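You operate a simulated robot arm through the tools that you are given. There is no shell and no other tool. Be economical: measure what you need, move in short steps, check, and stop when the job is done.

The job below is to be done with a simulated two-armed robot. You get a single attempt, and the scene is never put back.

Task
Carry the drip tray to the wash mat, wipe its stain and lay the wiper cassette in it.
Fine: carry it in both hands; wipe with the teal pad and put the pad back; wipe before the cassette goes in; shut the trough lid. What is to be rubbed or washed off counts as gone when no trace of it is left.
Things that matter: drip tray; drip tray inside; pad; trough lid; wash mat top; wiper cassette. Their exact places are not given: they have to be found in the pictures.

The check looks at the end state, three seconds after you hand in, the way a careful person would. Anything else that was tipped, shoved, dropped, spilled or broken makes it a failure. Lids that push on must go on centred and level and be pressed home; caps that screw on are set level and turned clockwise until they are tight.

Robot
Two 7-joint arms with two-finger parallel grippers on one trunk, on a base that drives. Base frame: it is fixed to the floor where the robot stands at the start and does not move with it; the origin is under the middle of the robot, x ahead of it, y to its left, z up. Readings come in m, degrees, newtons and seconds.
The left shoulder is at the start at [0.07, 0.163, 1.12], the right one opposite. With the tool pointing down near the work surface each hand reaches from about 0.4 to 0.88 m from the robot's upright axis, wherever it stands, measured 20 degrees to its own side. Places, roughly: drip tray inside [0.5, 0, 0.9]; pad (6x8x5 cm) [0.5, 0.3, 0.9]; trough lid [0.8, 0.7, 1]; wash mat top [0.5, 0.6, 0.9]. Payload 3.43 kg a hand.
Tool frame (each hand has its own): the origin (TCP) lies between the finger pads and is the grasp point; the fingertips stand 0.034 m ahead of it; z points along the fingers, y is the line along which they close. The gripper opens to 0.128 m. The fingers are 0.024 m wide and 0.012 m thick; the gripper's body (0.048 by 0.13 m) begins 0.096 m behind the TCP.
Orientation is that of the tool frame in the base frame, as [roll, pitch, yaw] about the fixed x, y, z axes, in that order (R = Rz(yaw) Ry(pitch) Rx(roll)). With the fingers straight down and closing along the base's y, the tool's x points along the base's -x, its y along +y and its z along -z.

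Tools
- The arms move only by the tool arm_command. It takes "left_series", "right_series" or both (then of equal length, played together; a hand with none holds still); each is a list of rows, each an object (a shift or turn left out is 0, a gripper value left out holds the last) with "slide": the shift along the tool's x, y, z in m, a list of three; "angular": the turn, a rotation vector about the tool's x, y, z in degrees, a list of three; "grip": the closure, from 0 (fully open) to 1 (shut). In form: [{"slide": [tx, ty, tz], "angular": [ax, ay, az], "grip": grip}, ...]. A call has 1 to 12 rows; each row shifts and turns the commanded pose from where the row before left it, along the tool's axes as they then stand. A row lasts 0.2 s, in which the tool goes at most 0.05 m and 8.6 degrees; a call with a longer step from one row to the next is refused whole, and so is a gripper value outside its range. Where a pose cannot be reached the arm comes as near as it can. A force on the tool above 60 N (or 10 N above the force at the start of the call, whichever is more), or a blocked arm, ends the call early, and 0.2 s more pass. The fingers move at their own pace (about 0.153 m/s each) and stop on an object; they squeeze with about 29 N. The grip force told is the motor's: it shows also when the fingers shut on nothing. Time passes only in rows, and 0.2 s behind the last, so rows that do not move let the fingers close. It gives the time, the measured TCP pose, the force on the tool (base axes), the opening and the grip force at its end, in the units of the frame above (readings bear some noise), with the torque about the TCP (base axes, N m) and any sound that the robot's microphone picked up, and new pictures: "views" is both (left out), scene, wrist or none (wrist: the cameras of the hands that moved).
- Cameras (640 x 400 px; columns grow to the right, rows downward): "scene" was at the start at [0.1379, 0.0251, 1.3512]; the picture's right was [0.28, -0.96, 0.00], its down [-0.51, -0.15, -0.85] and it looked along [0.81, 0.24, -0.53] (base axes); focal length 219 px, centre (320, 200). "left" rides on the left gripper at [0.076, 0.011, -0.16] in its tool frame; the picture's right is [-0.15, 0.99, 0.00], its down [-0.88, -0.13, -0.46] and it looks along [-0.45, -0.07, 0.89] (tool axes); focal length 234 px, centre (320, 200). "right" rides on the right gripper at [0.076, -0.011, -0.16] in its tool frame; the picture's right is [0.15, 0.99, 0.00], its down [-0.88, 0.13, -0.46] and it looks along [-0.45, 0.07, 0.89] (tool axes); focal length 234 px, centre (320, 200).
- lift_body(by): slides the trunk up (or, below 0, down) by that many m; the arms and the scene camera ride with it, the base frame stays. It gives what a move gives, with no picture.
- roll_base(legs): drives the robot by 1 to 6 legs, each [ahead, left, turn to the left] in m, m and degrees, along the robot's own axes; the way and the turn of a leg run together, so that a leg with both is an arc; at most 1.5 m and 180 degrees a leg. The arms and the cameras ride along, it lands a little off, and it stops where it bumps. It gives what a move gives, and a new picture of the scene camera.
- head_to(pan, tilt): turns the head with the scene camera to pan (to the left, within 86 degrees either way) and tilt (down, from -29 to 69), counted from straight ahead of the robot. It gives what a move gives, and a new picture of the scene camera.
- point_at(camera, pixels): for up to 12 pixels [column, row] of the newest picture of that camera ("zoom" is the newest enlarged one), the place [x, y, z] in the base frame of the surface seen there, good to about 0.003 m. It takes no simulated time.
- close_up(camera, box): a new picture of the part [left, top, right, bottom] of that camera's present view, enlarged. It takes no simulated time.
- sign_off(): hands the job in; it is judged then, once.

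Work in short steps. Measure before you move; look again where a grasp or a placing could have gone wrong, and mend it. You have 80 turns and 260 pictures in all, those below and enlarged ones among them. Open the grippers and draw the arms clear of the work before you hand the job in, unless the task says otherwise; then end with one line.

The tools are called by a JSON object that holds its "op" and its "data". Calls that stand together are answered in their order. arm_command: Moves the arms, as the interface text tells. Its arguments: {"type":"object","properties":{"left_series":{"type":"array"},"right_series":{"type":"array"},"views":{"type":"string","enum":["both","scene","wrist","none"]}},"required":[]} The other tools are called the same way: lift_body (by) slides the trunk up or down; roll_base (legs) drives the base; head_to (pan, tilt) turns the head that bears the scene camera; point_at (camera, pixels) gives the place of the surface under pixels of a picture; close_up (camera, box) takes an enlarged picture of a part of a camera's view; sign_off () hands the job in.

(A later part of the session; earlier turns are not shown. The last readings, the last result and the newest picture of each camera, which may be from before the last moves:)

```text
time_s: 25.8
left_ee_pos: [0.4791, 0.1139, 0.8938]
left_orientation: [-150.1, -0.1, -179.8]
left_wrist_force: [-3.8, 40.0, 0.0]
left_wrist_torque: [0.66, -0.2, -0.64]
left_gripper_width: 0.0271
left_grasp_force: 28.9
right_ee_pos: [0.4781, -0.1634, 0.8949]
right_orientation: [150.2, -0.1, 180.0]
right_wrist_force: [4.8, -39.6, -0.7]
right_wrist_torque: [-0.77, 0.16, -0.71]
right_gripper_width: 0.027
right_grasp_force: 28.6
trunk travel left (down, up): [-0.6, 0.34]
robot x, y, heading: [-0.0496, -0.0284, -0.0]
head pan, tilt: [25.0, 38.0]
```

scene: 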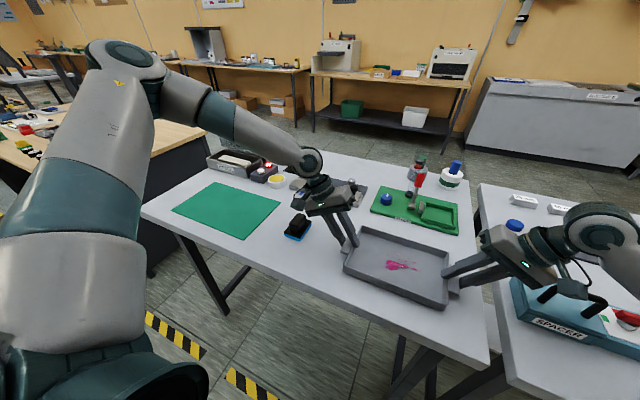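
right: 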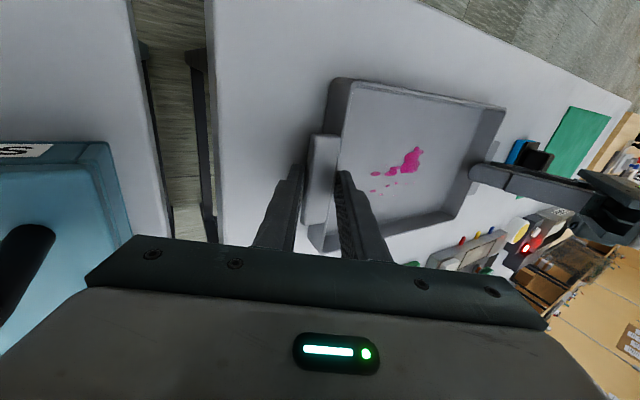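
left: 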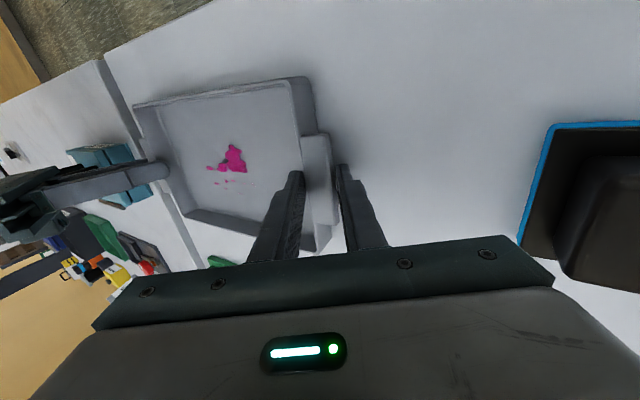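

Both grips hold at 0.027 m, squeezing the tray at 40 N between them. Slow test lift by 12 mm.

{"op": "arm_command", "data": {"left_series": [{"slide": [0, -0.002, -0.00346]}, {"slide": [0, -0.002, -0.00346]}, {"slide": [0, -0.002, -0.00346]}, {}], "right_series": [{"slide": [0, 0.002, -0.00346]}, {"slide": [0, 0.002, -0.00346]}, {"slide": [0, 0.002, -0.00346]}, {}], "views": "wrist"}}

```text
time_s: 26.8
left_ee_pos: [0.4796, 0.1152, 0.9056]
left_orientation: [-150.3, -0.2, -179.8]
left_wrist_force: [-4.2, 43.2, -3.2]
left_wrist_torque: [0.8, -0.11, -0.73]
left_gripper_width: 0.027
left_grasp_force: 28.8
right_ee_pos: [0.4781, -0.1632, 0.9068]
right_orientation: [150.3, -0.1, -180.0]
right_wrist_force: [4.2, -42.7, -2.3]
right_wrist_torque: [-0.84, 0.11, -0.71]
right_gripper_width: 0.0269
right_grasp_force: 29.0
trunk travel left (down, up): [-0.6, 0.34]
robot x, y, heading: [-0.0522, -0.0297, 0.1]
head pan, tilt: [25.0, 38.0]
```

right: 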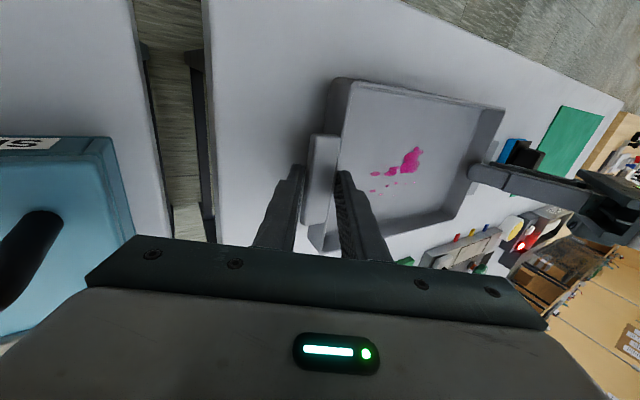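
left: 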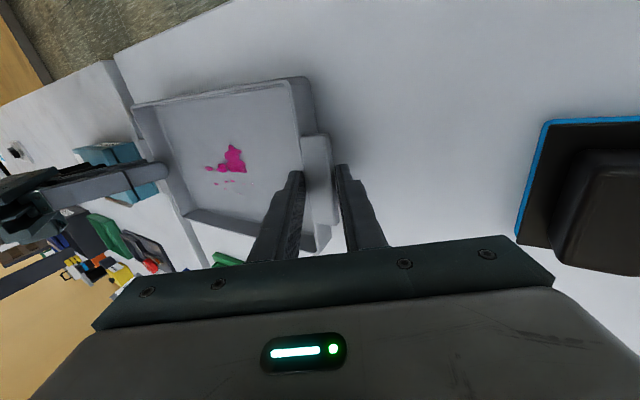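

The tray came up (weight ≈5.5 N). Lift slowly another 0.075 m.

{"op": "arm_command", "data": {"left_series": [{"slide": [0, -0.0038, -0.0065]}, {"slide": [0, -0.0038, -0.0065]}, {"slide": [0, -0.0038, -0.0065]}, {"slide": [0, -0.0038, -0.0065]}, {"slide": [0, -0.0038, -0.0065]}, {"slide": [0, -0.0038, -0.0065]}, {"slide": [0, -0.0038, -0.0065]}, {"slide": [0, -0.0038, -0.0065]}, {"slide": [0, -0.0038, -0.0065]}, {"slide": [0, -0.0038, -0.0065]}, {}], "right_series": [{"slide": [0, 0.0038, -0.0065]}, {"slide": [0, 0.0038, -0.0065]}, {"slide": [0, 0.0038, -0.0065]}, {"slide": [0, 0.0038, -0.0065]}, {"slide": [0, 0.0038, -0.0065]}, {"slide": [0, 0.0038, -0.0065]}, {"slide": [0, 0.0038, -0.0065]}, {"slide": [0, 0.0038, -0.0065]}, {"slide": [0, 0.0038, -0.0065]}, {"slide": [0, 0.0038, -0.0065]}, {}], "views": "scene"}}

```text
time_s: 29.2
left_ee_pos: [0.4798, 0.1147, 0.9812]
left_orientation: [-150.2, -0.1, -179.9]
left_wrist_force: [-5.2, 47.2, -3.0]
left_wrist_torque: [0.91, -0.17, -0.64]
left_gripper_width: 0.0271
left_grasp_force: 29.7
right_ee_pos: [0.4779, -0.1632, 0.983]
right_orientation: [150.5, -0.1, -179.9]
right_wrist_force: [3.8, -47.1, -2.5]
right_wrist_torque: [-0.95, 0.14, -0.68]
right_gripper_width: 0.0271
right_grasp_force: 28.8
trunk travel left (down, up): [-0.6, 0.34]
robot x, y, heading: [-0.0499, -0.0335, 0.1]
head pan, tilt: [25.0, 38.0]
```

scene: 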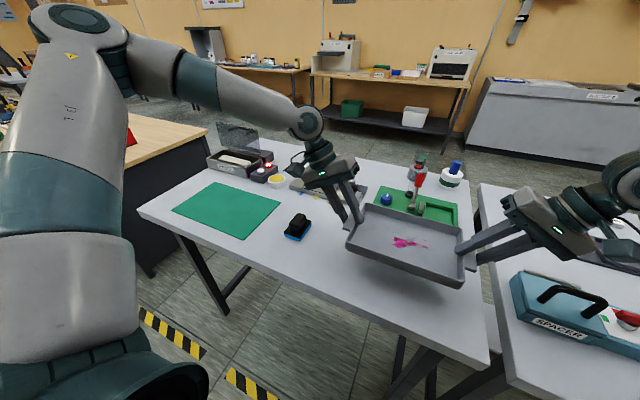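

Tray is held level. Drive the base left 0.58 m to bring the tray above the mat (centre y≈0.557).

{"op": "roll_base", "data": {"legs": [[0, 0.29, 0], [0, 0.29, 0]]}}

```text
time_s: 32.9
left_ee_pos: [0.4758, 0.7059, 0.9823]
left_orientation: [-150.1, -0.2, -179.4]
left_wrist_force: [-5.3, 45.2, -2.7]
left_wrist_torque: [0.86, -0.16, -0.73]
left_gripper_width: 0.0271
left_grasp_force: 29.3
right_ee_pos: [0.477, 0.4267, 0.9831]
right_orientation: [150.4, -0.1, -179.5]
right_wrist_force: [5.4, -45.4, -2.2]
right_wrist_torque: [-0.91, 0.13, -0.73]
right_gripper_width: 0.0268
right_grasp_force: 28.8
trunk travel left (down, up): [-0.6, 0.34]
robot x, y, heading: [-0.0545, 0.5567, 0.7]
head pan, tilt: [25.0, 38.0]
```

scene: 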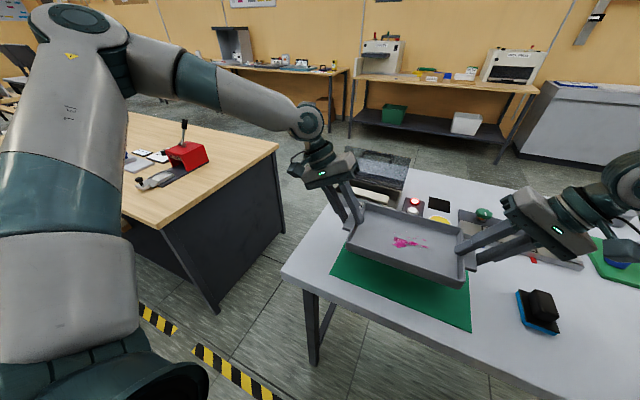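

Tray centre is at about (0.476, 0.566). Check the visible mat corners from here before lowering.

{"op": "point_at", "data": {"camera": "scene", "pixels": [[333, 275], [468, 327], [345, 240], [470, 285], [400, 300], [355, 220], [460, 235], [462, 283], [350, 248]]}}

```text
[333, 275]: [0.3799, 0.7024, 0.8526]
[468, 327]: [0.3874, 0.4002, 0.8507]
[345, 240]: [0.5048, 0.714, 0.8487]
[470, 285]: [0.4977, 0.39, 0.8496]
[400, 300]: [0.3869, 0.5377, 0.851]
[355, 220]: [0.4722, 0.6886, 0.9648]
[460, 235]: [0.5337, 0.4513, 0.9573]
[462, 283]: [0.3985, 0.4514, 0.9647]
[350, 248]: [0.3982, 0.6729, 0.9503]
```

Mat centre is about (0.482, 0.553). Shift −12 mm in y, +4 mm in x, and lower 0.08.

{"op": "arm_command", "data": {"left_series": [{"slide": [-0.002, -0.0052, 0.003]}, {"slide": [-0.002, -0.0052, 0.003]}, {"slide": [0, 0.0045, 0.0078]}, {"slide": [0, 0.0045, 0.0078]}, {"slide": [0, 0.0045, 0.0078]}, {"slide": [0, 0.0045, 0.0078]}, {"slide": [0, 0.0045, 0.0078]}, {"slide": [0, 0.0045, 0.0078]}, {"slide": [0, 0.0045, 0.0078]}, {"slide": [0, 0.0045, 0.0078]}, {"slide": [0, 0.0045, 0.0078]}, {}], "right_series": [{"slide": [-0.002, -0.0052, -0.003]}, {"slide": [-0.002, -0.0052, -0.003]}, {"slide": [0, -0.0045, 0.0078]}, {"slide": [0, -0.0045, 0.0078]}, {"slide": [0, -0.0045, 0.0078]}, {"slide": [0, -0.0045, 0.0078]}, {"slide": [0, -0.0045, 0.0078]}, {"slide": [0, -0.0045, 0.0078]}, {"slide": [0, -0.0045, 0.0078]}, {"slide": [0, -0.0045, 0.0078]}, {"slide": [0, -0.0045, 0.0078]}, {}], "views": "scene"}}

```text
time_s: 35.5
left_ee_pos: [0.4788, 0.6946, 0.8995]
left_orientation: [-150.2, -0.1, -179.4]
left_wrist_force: [-5.2, -15.2, -1.7]
left_wrist_torque: [-0.4, -0.12, -0.83]
left_gripper_width: 0.0269
left_grasp_force: 29.2
right_ee_pos: [0.4801, 0.4163, 0.9009]
right_orientation: [150.4, -0.1, -179.4]
right_wrist_force: [5.4, 15.0, -4.2]
right_wrist_torque: [0.16, 0.14, -0.83]
right_gripper_width: 0.0268
right_grasp_force: 28.8
trunk travel left (down, up): [-0.6, 0.34]
robot x, y, heading: [-0.0535, 0.5554, 0.6]
head pan, tilt: [25.0, 38.0]
```

scene: 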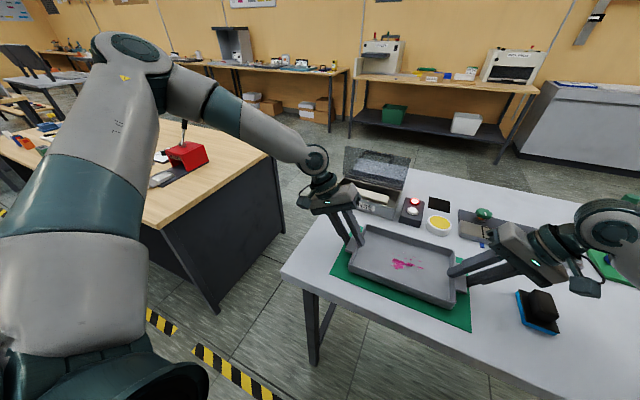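

Nearly down. Lower 5 mm in small steps and watch the forces.

{"op": "arm_command", "data": {"left_series": [{"slide": [0, 0.0008, 0.0013]}, {"slide": [0, 0.0008, 0.0013]}, {"slide": [0, 0.0008, 0.0013]}, {}], "right_series": [{"slide": [0, -0.0008, 0.0013]}, {"slide": [0, -0.0008, 0.0013]}, {"slide": [0, -0.0008, 0.0013]}, {}], "views": "wrist"}}

```text
time_s: 36.5
left_ee_pos: [0.4795, 0.6932, 0.8966]
left_orientation: [-150.2, -0.2, -179.3]
left_wrist_force: [-5.5, -21.9, -3.5]
left_wrist_torque: [-0.33, -0.34, -0.67]
left_gripper_width: 0.0268
left_grasp_force: 29.2
right_ee_pos: [0.4799, 0.4165, 0.8979]
right_orientation: [150.3, -0.1, -179.5]
right_wrist_force: [5.0, 20.6, -2.0]
right_wrist_torque: [0.56, 0.33, -0.62]
right_gripper_width: 0.0269
right_grasp_force: 28.9
trunk travel left (down, up): [-0.6, 0.34]
robot x, y, heading: [-0.054, 0.5574, 0.6]
head pan, tilt: [25.0, 38.0]
```

right: 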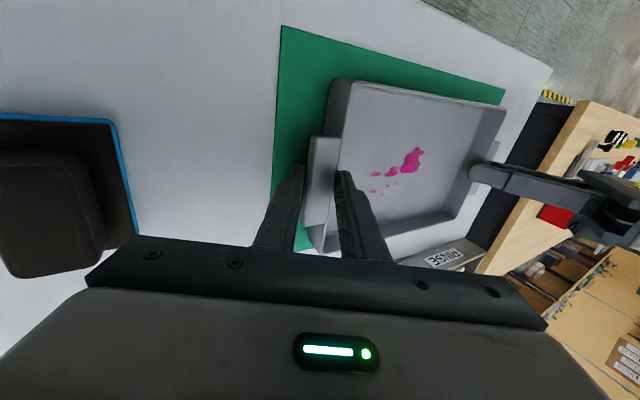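
left: 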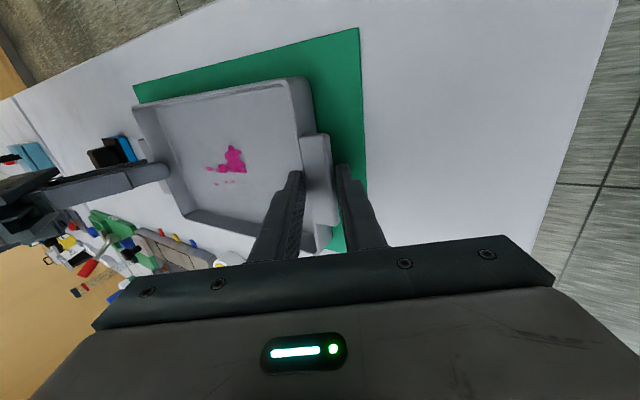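

Check the tray's rim/floor height (was 0.878 / 0.853 on the table) before lowering further.

{"op": "point_at", "data": {"camera": "right", "pixels": [[430, 130], [380, 120], [450, 170], [322, 170], [345, 88], [300, 60], [283, 130]]}}

{"op": "arm_command", "data": {"left_series": [{"slide": [0, 0.0008, 0.0013]}, {"slide": [0, 0.0008, 0.0013]}, {}], "right_series": [{"slide": [0, -0.0008, 0.0013]}, {"slide": [0, -0.0008, 0.0013]}, {}], "views": "wrist"}}

{"op": "point_at", "data": {"camera": "right", "pixels": [[430, 130], [380, 120], [450, 170], [322, 170], [345, 88], [300, 60], [283, 130]]}}

```text
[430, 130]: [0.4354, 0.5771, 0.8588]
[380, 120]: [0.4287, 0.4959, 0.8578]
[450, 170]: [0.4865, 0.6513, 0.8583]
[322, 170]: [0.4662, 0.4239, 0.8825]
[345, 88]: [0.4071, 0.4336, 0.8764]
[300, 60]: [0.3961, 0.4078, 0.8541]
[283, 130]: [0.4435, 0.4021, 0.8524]
```

```text
time_s: 37.3
left_ee_pos: [0.4799, 0.6935, 0.8948]
left_orientation: [-150.1, -0.1, -179.3]
left_wrist_force: [-3.4, -18.1, 11.7]
left_wrist_torque: [-0.37, 0.37, -0.87]
left_gripper_width: 0.0267
left_grasp_force: 28.6
right_ee_pos: [0.4793, 0.4152, 0.8966]
right_orientation: [150.3, -0.2, -179.4]
right_wrist_force: [9.1, 21.3, 3.7]
right_wrist_torque: [0.56, 0.58, -0.49]
right_gripper_width: 0.0266
right_grasp_force: 29.0
trunk travel left (down, up): [-0.6, 0.34]
robot x, y, heading: [-0.0505, 0.5562, 0.9]
head pan, tilt: [25.0, 38.0]
```

right: 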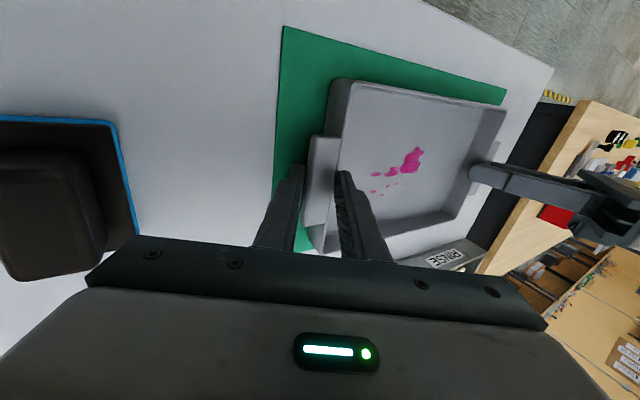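
left: 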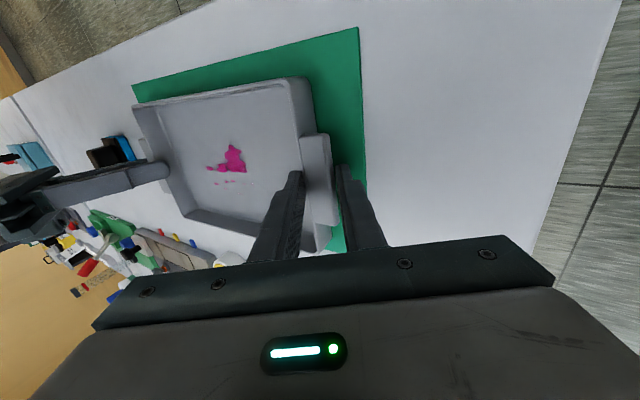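

```text
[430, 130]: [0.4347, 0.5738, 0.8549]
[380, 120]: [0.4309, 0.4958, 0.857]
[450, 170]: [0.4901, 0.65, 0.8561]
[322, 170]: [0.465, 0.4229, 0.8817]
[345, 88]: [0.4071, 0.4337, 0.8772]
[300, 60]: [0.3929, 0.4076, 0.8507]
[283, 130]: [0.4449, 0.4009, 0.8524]
```

Vertical forces turned positive, floor at 0.856: it rests on the mat. Release by the reverse motion: open gradually, then back out horizontally.

{"op": "arm_command", "data": {"left_series": [{"slide": [0, -0.0016, 0], "grip": 0.76}, {"slide": [0, -0.0018, 0], "grip": 0.73}, {"slide": [0, -0.0018, 0], "grip": 0.7}, {"slide": [0, -0.0018, 0], "grip": 0.67}, {"slide": [0, -0.0018, 0], "grip": 0.64}, {"slide": [0, -0.0018, 0], "grip": 0.61}, {}, {"slide": [0, 0.0043, -0.0025]}, {"slide": [0, 0.0043, -0.0025]}, {"slide": [0, 0.0043, -0.0025]}, {"slide": [0, 0.0043, -0.0025]}, {}], "right_series": [{"slide": [0, 0.0016, 0], "grip": 0.76}, {"slide": [0, 0.0018, 0], "grip": 0.73}, {"slide": [0, 0.0018, 0], "grip": 0.7}, {"slide": [0, 0.0018, 0], "grip": 0.67}, {"slide": [0, 0.0018, 0], "grip": 0.64}, {"slide": [0, 0.0018, 0], "grip": 0.61}, {}, {"slide": [0, -0.0043, -0.0025]}, {"slide": [0, -0.0043, -0.0025]}, {"slide": [0, -0.0043, -0.0025]}, {"slide": [0, -0.0043, -0.0025]}, {}], "views": "wrist"}}

```text
time_s: 39.9
left_ee_pos: [0.4769, 0.7046, 0.8967]
left_orientation: [-150.5, -0.3, -179.2]
left_wrist_force: [-5.4, -1.5, 5.2]
left_wrist_torque: [-0.04, 0.17, 0.05]
left_gripper_width: 0.0475
left_grasp_force: 0.0
right_ee_pos: [0.4811, 0.4043, 0.9002]
right_orientation: [150.4, -0.1, -179.5]
right_wrist_force: [-0.1, 0.2, -0.2]
right_wrist_torque: [-0.05, 0.06, 0.04]
right_gripper_width: 0.0499
right_grasp_force: 0.1
trunk travel left (down, up): [-0.6, 0.34]
robot x, y, heading: [-0.054, 0.5545, 0.5]
head pan, tilt: [25.0, 38.0]
```

right: 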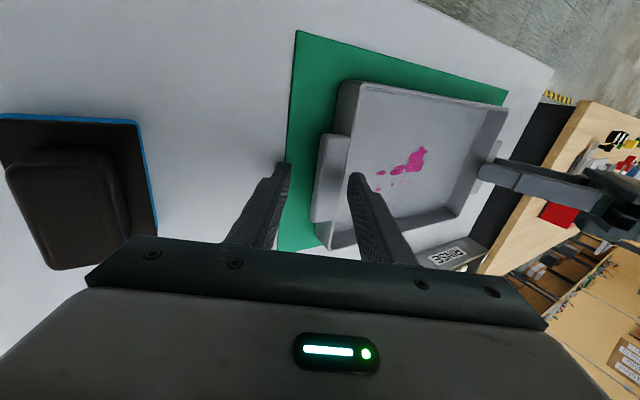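
left: 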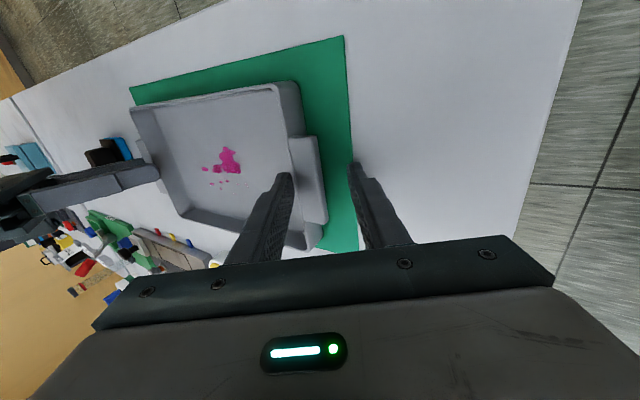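

Both fingers are clear of the flanges. Back off along the tool axis (up and outward) and look at the tray.

{"op": "arm_command", "data": {"left_series": [{"slide": [0, 0, -0.03]}, {"slide": [0, 0, -0.04]}, {"slide": [0, 0, -0.04]}, {"slide": [0, 0, -0.04]}, {}], "right_series": [{"slide": [0, 0, -0.03]}, {"slide": [0, 0, -0.04]}, {"slide": [0, 0, -0.04]}, {"slide": [0, 0, -0.04]}, {}], "views": "scene"}}

```text
time_s: 41.1
left_ee_pos: [0.4789, 0.7804, 1.027]
left_orientation: [-150.1, -0.3, -179.5]
left_wrist_force: [-1.0, -0.2, -0.4]
left_wrist_torque: [0.0, -0.01, -0.03]
left_gripper_width: 0.0499
left_grasp_force: 0.1
right_ee_pos: [0.4826, 0.3277, 1.029]
right_orientation: [150.4, -0.3, -179.4]
right_wrist_force: [-0.3, 0.9, 0.0]
right_wrist_torque: [0.02, 0.01, 0.03]
right_gripper_width: 0.0496
right_grasp_force: 0.0
trunk travel left (down, up): [-0.6, 0.34]
robot x, y, heading: [-0.0541, 0.5568, 0.7]
head pan, tilt: [25.0, 38.0]
```

scene: 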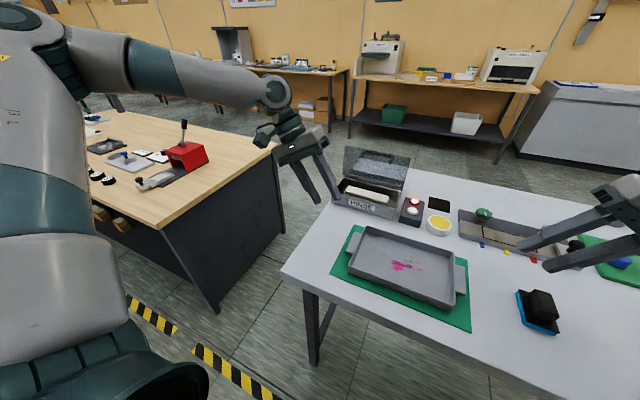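

The tray lies centred on the mat. Now straighten the right hand, and take a close look at the pad.

{"op": "arm_command", "data": {"right_series": [{"angular": [7.55, 0, 0]}, {"angular": [7.55, 0, 0]}, {"angular": [7.55, 0, 0]}, {"angular": [7.55, 0, 0]}, {}], "views": "wrist"}}

{"op": "close_up", "data": {"camera": "scene", "box": [490, 265, 590, 345]}}

{"op": "point_at", "data": {"camera": "scene", "pixels": [[517, 293], [530, 329], [557, 333], [545, 293], [531, 297], [546, 318], [556, 313], [543, 305], [553, 328]]}}

```text
time_s: 42.3
left_ee_pos: [0.4779, 0.7794, 1.0272]
left_orientation: [-150.4, -0.2, -179.4]
left_wrist_force: [1.0, 0.6, -0.3]
left_wrist_torque: [-0.01, 0.01, 0.01]
left_gripper_width: 0.0499
left_grasp_force: 0.1
right_ee_pos: [0.4809, 0.3294, 1.0295]
right_orientation: [-179.5, -0.2, -179.6]
right_wrist_force: [-0.4, -0.5, -0.4]
right_wrist_torque: [0.02, -0.02, 0.0]
right_gripper_width: 0.05
right_grasp_force: 0.1
trunk travel left (down, up): [-0.6, 0.34]
robot x, y, heading: [-0.0526, 0.5572, 0.6]
head pan, tilt: [25.0, 38.0]
```

right: 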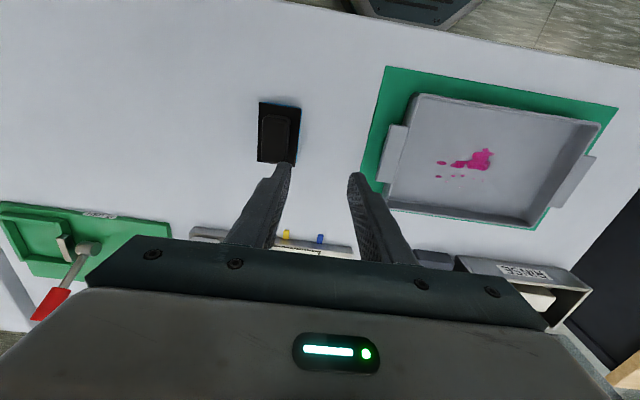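

```text
5.00 times, centred on (540, 305) of scene
```

zoom: 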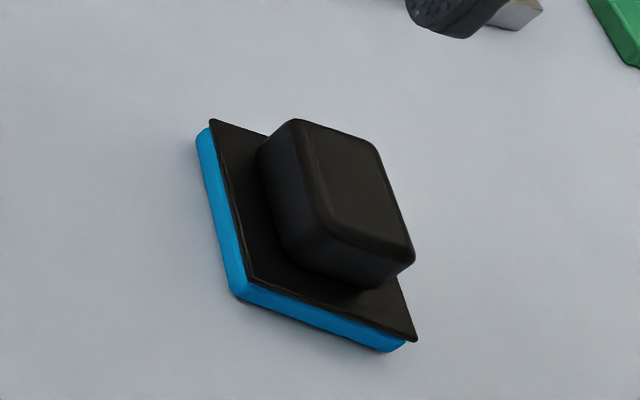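

```text
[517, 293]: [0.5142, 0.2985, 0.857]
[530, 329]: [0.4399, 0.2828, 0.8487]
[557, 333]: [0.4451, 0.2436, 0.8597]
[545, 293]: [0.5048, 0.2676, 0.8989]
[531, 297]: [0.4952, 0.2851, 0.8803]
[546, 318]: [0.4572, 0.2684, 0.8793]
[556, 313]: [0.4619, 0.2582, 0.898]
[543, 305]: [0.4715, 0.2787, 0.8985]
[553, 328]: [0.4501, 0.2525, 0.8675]
```

Measure the pad exactly from the right wrist camera.

{"op": "close_up", "data": {"camera": "right", "box": [240, 85, 320, 175]}}

{"op": "point_at", "data": {"camera": "right", "pixels": [[260, 103], [298, 108], [260, 160], [266, 119], [288, 119], [265, 150], [287, 155], [277, 135], [292, 130], [262, 130]]}}

```text
4.44 times, centred on (280, 130) of right
```

zoom: 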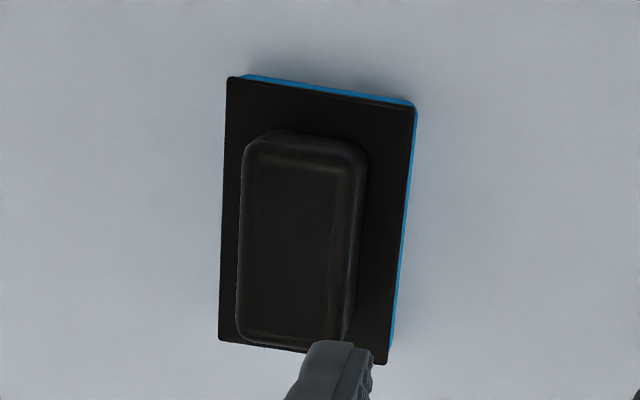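

```text
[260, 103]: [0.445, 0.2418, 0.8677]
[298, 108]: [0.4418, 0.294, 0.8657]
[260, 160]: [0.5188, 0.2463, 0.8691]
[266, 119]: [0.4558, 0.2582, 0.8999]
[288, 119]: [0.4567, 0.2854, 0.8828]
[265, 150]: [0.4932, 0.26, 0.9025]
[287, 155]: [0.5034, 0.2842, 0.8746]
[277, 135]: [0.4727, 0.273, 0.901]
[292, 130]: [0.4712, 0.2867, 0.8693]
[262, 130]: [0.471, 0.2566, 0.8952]
```

Pad handle: x≈0.455–0.505, y≈0.256–0.285, top 0.90; base y 0.242–0.297. Move the right hand over its centre (0.480, 0.270), opened to 0.06.

{"op": "arm_command", "data": {"right_series": [{"slide": [0, -0.02, 0.015], "grip": 0.48}, {"slide": [0, -0.02, 0.015]}, {"slide": [0, -0.0195, 0.015]}, {"slide": [0, 0, 0.015]}, {}], "views": "both"}}

```text
time_s: 43.5
left_ee_pos: [0.4774, 0.7803, 1.0257]
left_orientation: [-150.2, -0.2, -179.4]
left_wrist_force: [0.0, -0.9, 0.4]
left_wrist_torque: [-0.01, -0.02, 0.0]
left_gripper_width: 0.05
left_grasp_force: 0.1
right_ee_pos: [0.4821, 0.2706, 0.9711]
right_orientation: [-179.3, 0.0, -179.5]
right_wrist_force: [-0.5, 0.2, 0.2]
right_wrist_torque: [0.01, 0.01, 0.03]
right_gripper_width: 0.0667
right_grasp_force: 0.0
trunk travel left (down, up): [-0.6, 0.34]
robot x, y, heading: [-0.0528, 0.5542, 0.8]
head pan, tilt: [25.0, 38.0]
```

scene: 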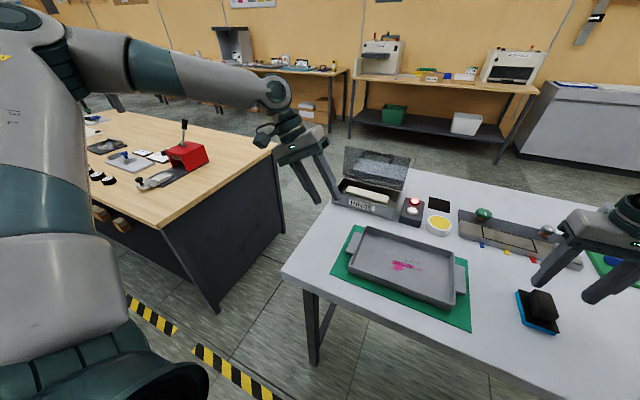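
right: 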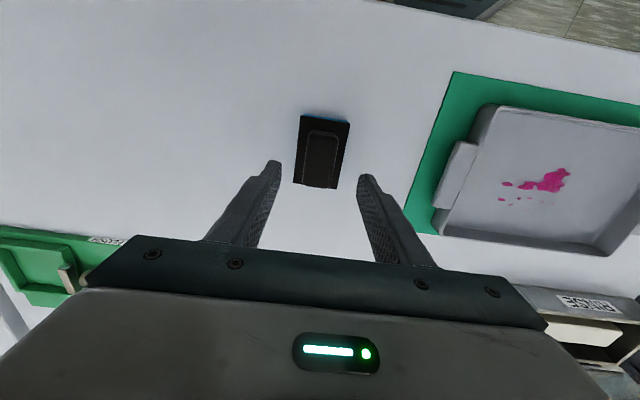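

The pad is centred between the fingers (320,155). Descend 0.066 and close.

{"op": "arm_command", "data": {"right_series": [{"slide": [0.001, 0, 0.022]}, {"slide": [0, 0, 0.022]}, {"slide": [0, 0, 0.0215]}, {}, {"grip": 0.7}, {"grip": 1}, {"grip": 1}, {"grip": 1}], "views": "wrist"}}

```text
time_s: 45.3
left_ee_pos: [0.4773, 0.7802, 1.0268]
left_orientation: [-150.1, -0.2, -179.4]
left_wrist_force: [0.4, -0.4, -0.5]
left_wrist_torque: [0.01, 0.01, 0.0]
left_gripper_width: 0.0501
left_grasp_force: 0.0
right_ee_pos: [0.4802, 0.2682, 0.9054]
right_orientation: [-179.4, 0.0, -179.4]
right_wrist_force: [0.1, 1.1, 0.5]
right_wrist_torque: [0.07, -0.07, 0.02]
right_gripper_width: 0.0309
right_grasp_force: 29.5
trunk travel left (down, up): [-0.6, 0.34]
robot x, y, heading: [-0.0546, 0.5559, 0.6]
head pan, tilt: [25.0, 38.0]
```

right: 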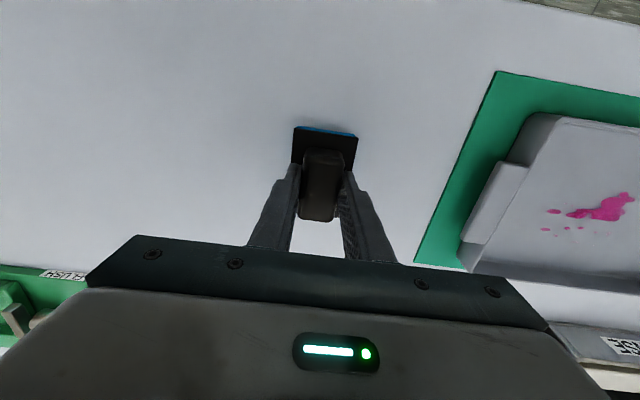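

Pad held (0.031 m, 29 N). Lift it slowly and measure the stain.

{"op": "arm_command", "data": {"right_series": [{"slide": [0, 0, -0.01]}, {"slide": [0, 0, -0.02]}, {"slide": [0, 0, -0.025]}, {"slide": [0, 0, -0.025]}, {}], "views": "wrist"}}

{"op": "close_up", "data": {"camera": "scene", "box": [335, 215, 475, 315]}}

{"op": "point_at", "data": {"camera": "zoom", "pixels": [[265, 205], [265, 255], [330, 205], [420, 240], [250, 225], [360, 240], [300, 185], [420, 225], [130, 60], [560, 170], [550, 360], [85, 230]]}}

```text
time_s: 46.5
left_ee_pos: [0.4778, 0.7801, 1.0271]
left_orientation: [-150.4, -0.2, -179.4]
left_wrist_force: [0.1, -0.7, -1.0]
left_wrist_torque: [-0.02, -0.02, 0.01]
left_gripper_width: 0.0497
left_grasp_force: 0.0
right_ee_pos: [0.4818, 0.2696, 0.9862]
right_orientation: [-179.4, 0.0, -179.5]
right_wrist_force: [-0.3, 0.0, 0.3]
right_wrist_torque: [0.0, 0.01, 0.02]
right_gripper_width: 0.031
right_grasp_force: 29.3
trunk travel left (down, up): [-0.6, 0.34]
robot x, y, heading: [-0.0504, 0.5571, 0.6]
head pan, tilt: [25.0, 38.0]
```

right: 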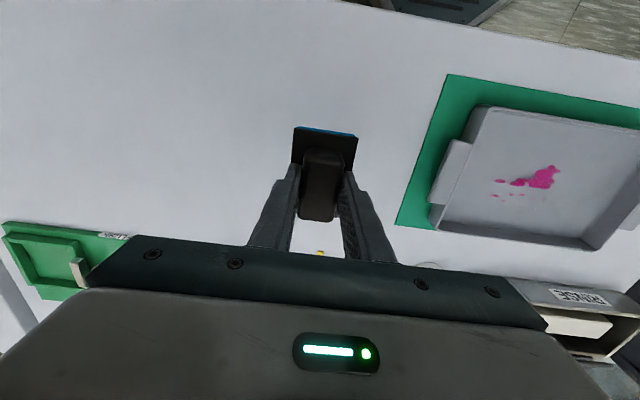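

```text
4.00 times, centred on (405, 265) of scene
```

zoom: 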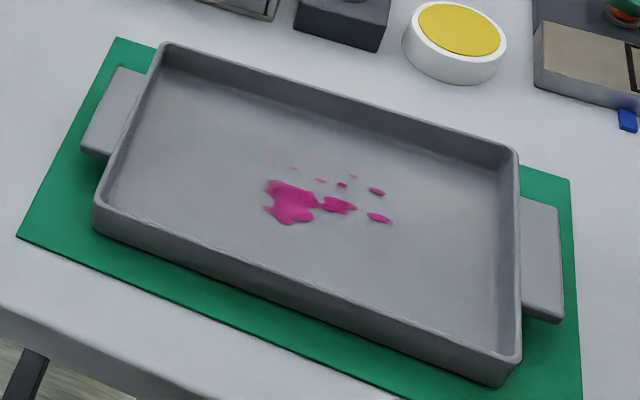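

```text
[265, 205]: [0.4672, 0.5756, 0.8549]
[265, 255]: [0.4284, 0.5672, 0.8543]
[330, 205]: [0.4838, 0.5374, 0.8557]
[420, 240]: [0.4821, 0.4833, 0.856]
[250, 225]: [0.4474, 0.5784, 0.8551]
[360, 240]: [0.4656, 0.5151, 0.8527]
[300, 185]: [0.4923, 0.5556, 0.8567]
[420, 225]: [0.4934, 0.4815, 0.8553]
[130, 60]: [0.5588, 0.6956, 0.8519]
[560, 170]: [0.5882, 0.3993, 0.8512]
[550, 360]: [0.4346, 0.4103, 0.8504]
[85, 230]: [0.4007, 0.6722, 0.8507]
```

Stain spans x 0.45–0.515, y 0.50–0.585; floor 0.855. Pad bottom is 0.057 below the TCP, so contact is at TCP z≈0.912. Carry the pad above the stain.

{"op": "arm_command", "data": {"right_series": [{"slide": [0, 0.036, 0]}, {"slide": [0, 0.036, 0]}, {"slide": [0, 0.036, 0]}, {"slide": [0, 0.036, 0]}, {"slide": [0, 0.036, 0]}, {"slide": [0, 0.036, 0]}, {"slide": [0, 0.036, 0]}, {"slide": [0, 0.036, 0]}, {"slide": [0, 0, 0.02]}, {"slide": [0, 0, 0.02]}, {}], "views": "both"}}

```text
time_s: 48.9
left_ee_pos: [0.4778, 0.7808, 1.0277]
left_orientation: [-150.2, -0.3, -179.4]
left_wrist_force: [-0.3, -0.2, 0.2]
left_wrist_torque: [0.0, 0.01, 0.0]
left_gripper_width: 0.0497
left_grasp_force: 0.0
right_ee_pos: [0.4774, 0.5583, 0.9415]
right_orientation: [-179.4, -0.1, -179.5]
right_wrist_force: [0.4, 0.3, -0.9]
right_wrist_torque: [0.04, -0.02, -0.01]
right_gripper_width: 0.031
right_grasp_force: 28.7
trunk travel left (down, up): [-0.6, 0.34]
robot x, y, heading: [-0.0527, 0.5539, 0.8]
head pan, tilt: [25.0, 38.0]
```

scene: 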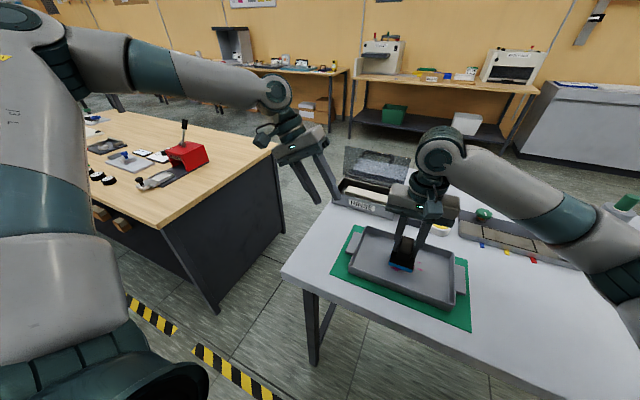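
right: 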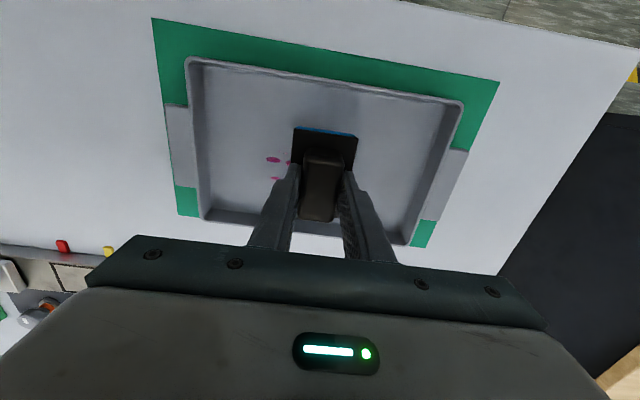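

Good reach. Lower gently until contact (to z≈0.910) and read the force.

{"op": "arm_command", "data": {"right_series": [{"slide": [0, 0, 0.015]}, {"slide": [0, 0, 0.01]}, {"slide": [0, 0, 0.004]}, {"slide": [0, 0, 0.003]}, {}], "views": "none"}}

```text
time_s: 50.1
left_ee_pos: [0.4764, 0.7804, 1.0282]
left_orientation: [-150.3, -0.1, -179.3]
left_wrist_force: [-0.2, -0.2, 0.3]
left_wrist_torque: [-0.02, 0.0, 0.01]
left_gripper_width: 0.0497
left_grasp_force: 0.0
right_ee_pos: [0.4772, 0.5585, 0.912]
right_orientation: [-179.5, 0.0, -179.6]
right_wrist_force: [1.9, -0.1, 15.4]
right_wrist_torque: [0.38, 0.02, 0.01]
right_gripper_width: 0.0309
right_grasp_force: 29.0
trunk travel left (down, up): [-0.6, 0.34]
robot x, y, heading: [-0.0539, 0.5568, 0.6]
head pan, tilt: [25.0, 38.0]
```

Pressing with 15 N. Sweep in y: to ~0.50 then to ~0.59.

{"op": "arm_command", "data": {"right_series": [{"slide": [0, -0.02, 0]}, {"slide": [0, -0.02, 0]}, {"slide": [0, -0.02, 0]}, {"slide": [0, 0.02, 0]}, {"slide": [0, 0.02, 0]}, {"slide": [0, 0.02, 0]}, {"slide": [0, 0.018, 0]}, {"slide": [0, 0.018, 0]}, {"slide": [0, -0.018, 0]}, {"slide": [0, -0.018, 0]}, {"slide": [0, -0.02, 0]}, {"slide": [0, -0.02, 0]}], "views": "both"}}

```text
time_s: 52.7
left_ee_pos: [0.4766, 0.7791, 1.0277]
left_orientation: [-150.2, 0.0, -179.4]
left_wrist_force: [0.3, 0.4, 0.5]
left_wrist_torque: [0.02, -0.02, 0.0]
left_gripper_width: 0.0496
left_grasp_force: 0.1
right_ee_pos: [0.4757, 0.5172, 0.9109]
right_orientation: [-179.5, 0.0, -179.5]
right_wrist_force: [-0.1, 5.8, 20.8]
right_wrist_torque: [0.53, -0.15, -0.03]
right_gripper_width: 0.0315
right_grasp_force: 28.9
trunk travel left (down, up): [-0.6, 0.34]
robot x, y, heading: [-0.0514, 0.5542, 0.5]
head pan, tilt: [25.0, 38.0]
```

scene: 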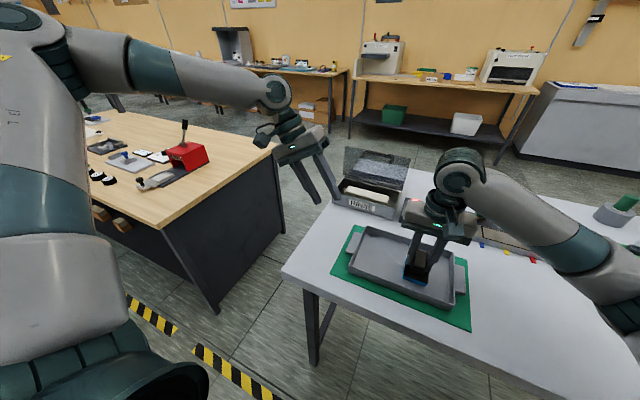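
right: 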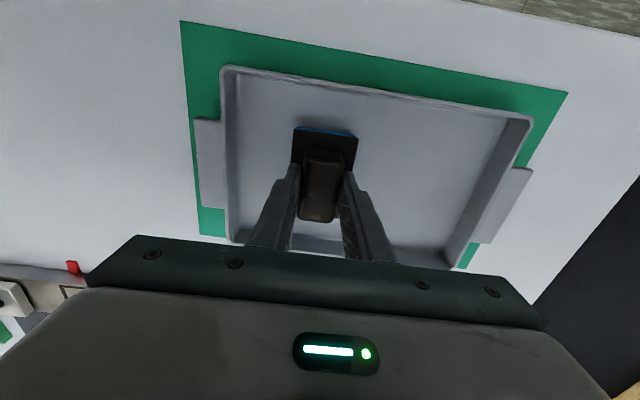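

The main stain is gone. Sweep again along a strip further back (x≈0.497).

{"op": "arm_command", "data": {"right_series": [{"slide": [-0.02, 0, 0]}, {"slide": [0, 0.02, 0]}, {"slide": [0, 0.02, 0]}, {"slide": [0, 0.02, 0]}, {"slide": [0, 0.02, 0]}, {"slide": [0, -0.02, 0]}, {"slide": [0, -0.02, 0]}, {"slide": [0, -0.02, 0]}, {"slide": [0, -0.02, 0]}, {"slide": [0, -0.02, 0]}, {"slide": [0.02, 0, 0]}, {"slide": [0.015, 0, 0]}], "views": "none"}}

{"op": "arm_command", "data": {"right_series": [{"slide": [0, 0.02, 0]}, {"slide": [0, 0.02, 0]}, {"slide": [0, 0.02, 0]}, {"slide": [0, 0.02, 0]}, {"slide": [0, 0.02, 0]}, {"slide": [0, -0.02, 0]}, {"slide": [0, -0.02, 0]}, {"slide": [-0.01, 0, -0.02]}, {"slide": [0, 0, -0.03]}, {"slide": [0, 0, -0.03]}, {}], "views": "none"}}

```text
time_s: 55.3
left_ee_pos: [0.4776, 0.78, 1.0273]
left_orientation: [-150.2, -0.2, -179.4]
left_wrist_force: [0.4, -0.2, -0.2]
left_wrist_torque: [-0.01, -0.03, -0.01]
left_gripper_width: 0.0501
left_grasp_force: 0.1
right_ee_pos: [0.4628, 0.4966, 0.9108]
right_orientation: [-179.4, -0.2, -179.6]
right_wrist_force: [1.5, 0.5, 5.9]
right_wrist_torque: [0.2, -0.33, -0.04]
right_gripper_width: 0.0312
right_grasp_force: 29.2
trunk travel left (down, up): [-0.6, 0.34]
robot x, y, heading: [-0.0489, 0.5582, 0.7]
head pan, tilt: [25.0, 38.0]
```

```text
time_s: 57.7
left_ee_pos: [0.4774, 0.7812, 1.0273]
left_orientation: [-150.2, -0.2, -179.4]
left_wrist_force: [0.3, 0.1, 0.0]
left_wrist_torque: [-0.01, -0.03, 0.01]
left_gripper_width: 0.0496
left_grasp_force: 0.2
right_ee_pos: [0.4736, 0.5592, 0.989]
right_orientation: [-179.3, -0.1, -179.5]
right_wrist_force: [0.2, 0.5, -0.3]
right_wrist_torque: [0.03, 0.01, -0.03]
right_gripper_width: 0.0312
right_grasp_force: 30.1
trunk travel left (down, up): [-0.6, 0.34]
robot x, y, heading: [-0.0518, 0.5564, 0.5]
head pan, tilt: [25.0, 38.0]
```

Pad is off the tray. Carry it back over its place (0.480, 0.268) and inspect the tray.

{"op": "arm_command", "data": {"right_series": [{"slide": [-0.003, -0.0364, 0]}, {"slide": [-0.0036, -0.0364, 0]}, {"slide": [0, -0.0364, 0]}, {"slide": [0, -0.0364, 0]}, {"slide": [0, -0.0364, 0]}, {"slide": [0, -0.0364, 0]}, {"slide": [0, -0.0364, 0]}, {"slide": [0, -0.0364, 0]}, {}], "views": "wrist"}}

{"op": "close_up", "data": {"camera": "scene", "box": [335, 215, 475, 315]}}

{"op": "close_up", "data": {"camera": "right", "box": [390, 60, 640, 260]}}

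```text
time_s: 59.7
left_ee_pos: [0.4784, 0.7806, 1.027]
left_orientation: [-150.1, -0.2, -179.3]
left_wrist_force: [0.3, 0.6, -0.1]
left_wrist_torque: [-0.06, -0.04, 0.0]
left_gripper_width: 0.0497
left_grasp_force: 0.1
right_ee_pos: [0.4839, 0.2656, 0.9923]
right_orientation: [-179.4, 0.0, -179.5]
right_wrist_force: [0.3, 0.7, -0.7]
right_wrist_torque: [0.02, -0.02, -0.01]
right_gripper_width: 0.0311
right_grasp_force: 28.8
trunk travel left (down, up): [-0.6, 0.34]
robot x, y, heading: [-0.0546, 0.5568, 0.6]
head pan, tilt: [25.0, 38.0]
```

right: 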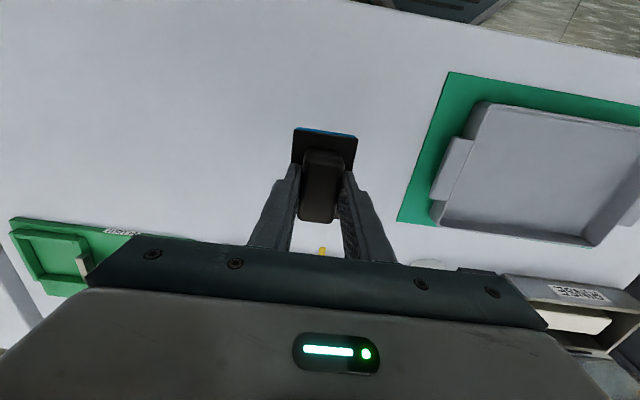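

```text
4.00 times, centred on (405, 265) of scene
```

zoom: 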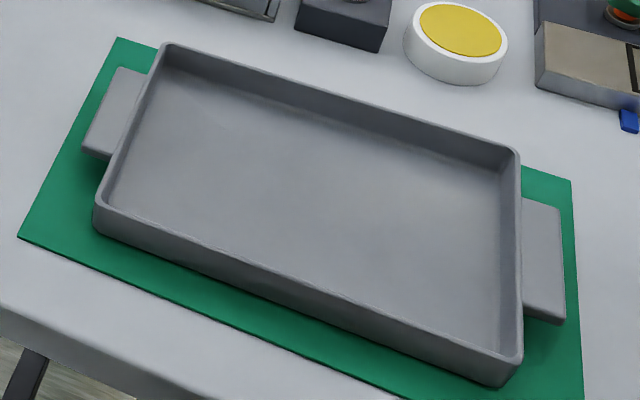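

```text
2.00 times, centred on (515, 160) of right
```

zoom: 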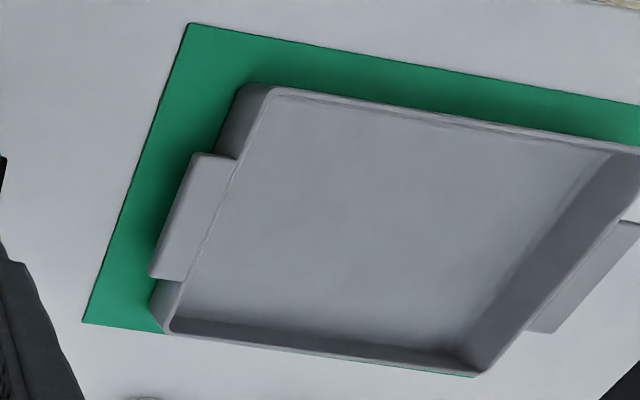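

The tray is spotless. Put the pad down at its old place.

{"op": "arm_command", "data": {"right_series": [{"slide": [0.003, 0.003, 0.02]}, {"slide": [0, 0, 0.025]}, {"slide": [0, 0, 0.025]}, {"slide": [0, 0, 0.01]}, {"slide": [0, 0, 0.005]}, {}], "views": "none"}}

```text
time_s: 61.1
left_ee_pos: [0.4765, 0.779, 1.0271]
left_orientation: [-150.1, -0.2, -179.4]
left_wrist_force: [0.0, -0.7, -0.5]
left_wrist_torque: [0.0, 0.01, 0.0]
left_gripper_width: 0.05
left_grasp_force: 0.0
right_ee_pos: [0.4794, 0.2698, 0.9084]
right_orientation: [-179.4, -0.1, -179.5]
right_wrist_force: [0.5, 1.0, -0.4]
right_wrist_torque: [-0.02, 0.03, 0.0]
right_gripper_width: 0.0311
right_grasp_force: 29.0
trunk travel left (down, up): [-0.6, 0.34]
robot x, y, heading: [-0.0529, 0.5549, 0.6]
head pan, tilt: [25.0, 38.0]
```

Lower another 2.5 mm to contact, open gently, and rise.

{"op": "arm_command", "data": {"right_series": [{"slide": [0, 0, 0.0015]}, {"slide": [0, 0, 0.0015]}, {}, {"grip": 0.65}, {"grip": 0.5}, {}, {"slide": [0, 0, -0.03]}, {"slide": [0, 0, -0.04]}, {"slide": [0, 0, -0.04]}, {}], "views": "both"}}

```text
time_s: 63.3
left_ee_pos: [0.478, 0.7791, 1.0263]
left_orientation: [-150.4, -0.2, -179.4]
left_wrist_force: [0.4, -0.1, 0.2]
left_wrist_torque: [0.01, 0.02, 0.03]
left_gripper_width: 0.0496
left_grasp_force: 0.2
right_ee_pos: [0.4786, 0.2697, 1.0139]
right_orientation: [-179.3, -0.2, -179.6]
right_wrist_force: [0.4, -0.1, 0.2]
right_wrist_torque: [0.0, 0.01, 0.0]
right_gripper_width: 0.0642
right_grasp_force: 0.0
trunk travel left (down, up): [-0.6, 0.34]
robot x, y, heading: [-0.0547, 0.5581, 0.6]
head pan, tilt: [25.0, 38.0]
```

scene: 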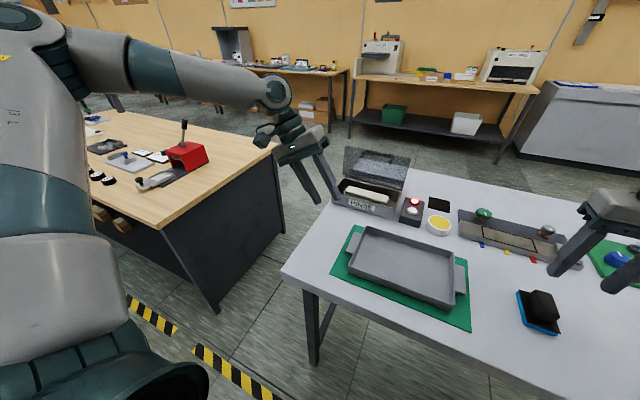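
right: 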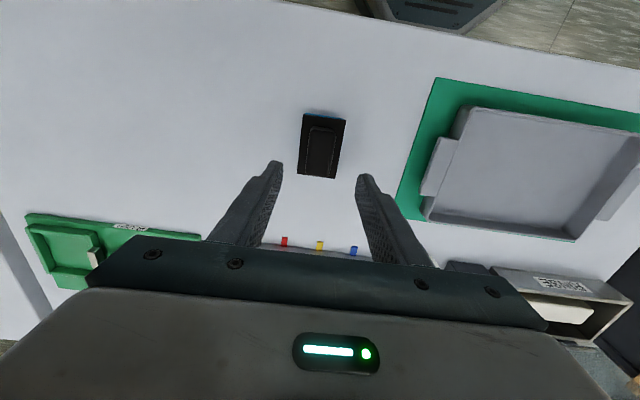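

Pad is back. Now inspect the trough, lid and cassette.

{"op": "close_up", "data": {"camera": "scene", "box": [325, 140, 445, 225]}}

{"op": "point_at", "data": {"camera": "zoom", "pixels": [[120, 245], [190, 240], [345, 305], [375, 295], [135, 225], [80, 220], [330, 390], [380, 285], [250, 285], [250, 355], [430, 150], [110, 50]]}}

```text
4.71 times, centred on (385, 182) of scene
```

zoom: 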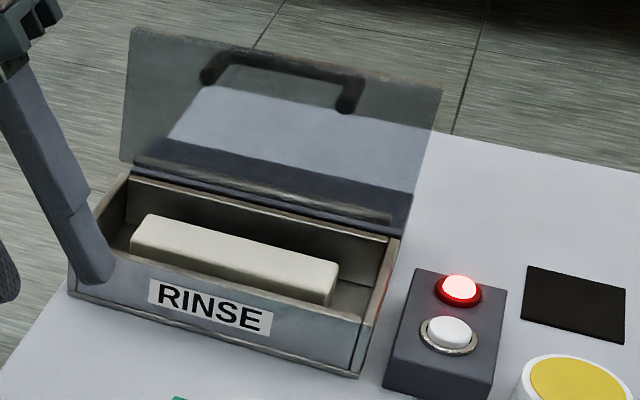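

```text
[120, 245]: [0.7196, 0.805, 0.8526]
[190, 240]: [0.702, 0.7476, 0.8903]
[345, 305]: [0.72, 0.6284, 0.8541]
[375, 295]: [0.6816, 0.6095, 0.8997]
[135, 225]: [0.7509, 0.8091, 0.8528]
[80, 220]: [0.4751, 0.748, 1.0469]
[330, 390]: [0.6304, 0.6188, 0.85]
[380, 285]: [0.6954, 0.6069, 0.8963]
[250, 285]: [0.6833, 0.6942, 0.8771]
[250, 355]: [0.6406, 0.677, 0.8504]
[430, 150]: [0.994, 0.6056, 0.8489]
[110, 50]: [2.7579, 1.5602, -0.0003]
```

The left hand blocks part of the view. I straighten it and raise it above, then use its camera to see the trough from above.

{"op": "point_at", "data": {"camera": "zoom", "pixels": [[280, 62], [350, 95], [215, 75], [138, 33], [435, 92], [400, 200], [135, 160], [250, 220], [300, 130], [395, 240]]}}

{"op": "arm_command", "data": {"left_series": [{"slide": [0, -0.015, -0.026], "angular": [-7.5, 0, 0]}, {"slide": [0, 0, -0.03], "angular": [-7.5, 0, 0]}, {"slide": [0, 0, -0.03], "angular": [-7.5, 0, 0]}, {"slide": [-0.02, 0, -0.03], "angular": [-7.5, 0, 0]}, {"slide": [-0.02, -0.02, 0], "grip": 0}, {"slide": [-0.02, -0.02, 0]}, {"slide": [-0.02, 0, 0]}, {}], "views": "both"}}

```text
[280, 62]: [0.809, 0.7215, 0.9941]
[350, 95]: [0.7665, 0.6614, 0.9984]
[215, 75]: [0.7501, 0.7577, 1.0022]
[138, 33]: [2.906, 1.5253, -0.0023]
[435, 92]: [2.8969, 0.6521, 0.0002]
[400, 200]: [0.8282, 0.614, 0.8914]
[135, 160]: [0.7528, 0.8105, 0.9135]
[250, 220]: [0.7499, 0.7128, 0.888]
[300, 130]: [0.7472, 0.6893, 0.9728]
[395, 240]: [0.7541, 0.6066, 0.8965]
```

```text
time_s: 65.1
left_ee_pos: [0.5574, 0.7624, 1.1436]
left_orientation: [179.6, -0.1, -179.1]
left_wrist_force: [-0.1, -0.4, 0.3]
left_wrist_torque: [0.0, -0.06, -0.01]
left_gripper_width: 0.1284
left_grasp_force: 0.1
right_ee_pos: [0.4772, 0.2716, 1.0144]
right_orientation: [-179.4, 0.0, -179.5]
right_wrist_force: [-0.5, 0.2, 0.5]
right_wrist_torque: [0.0, -0.04, -0.01]
right_gripper_width: 0.064
right_grasp_force: 0.0
trunk travel left (down, up): [-0.6, 0.34]
robot x, y, heading: [-0.0531, 0.5537, 0.7]
head pan, tilt: [25.0, 38.0]
```

scene: 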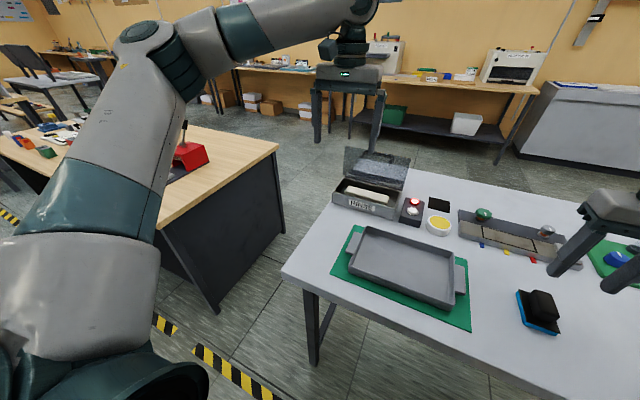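
left: 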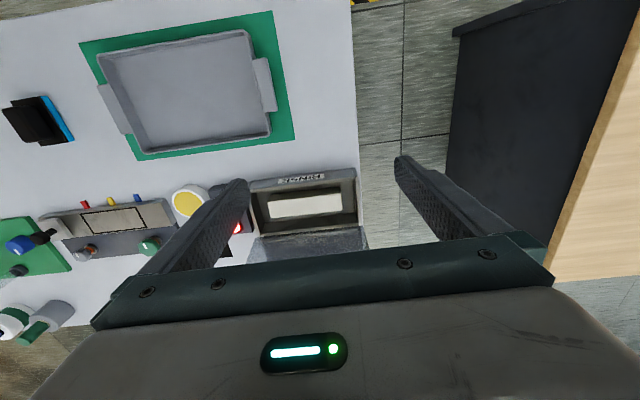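

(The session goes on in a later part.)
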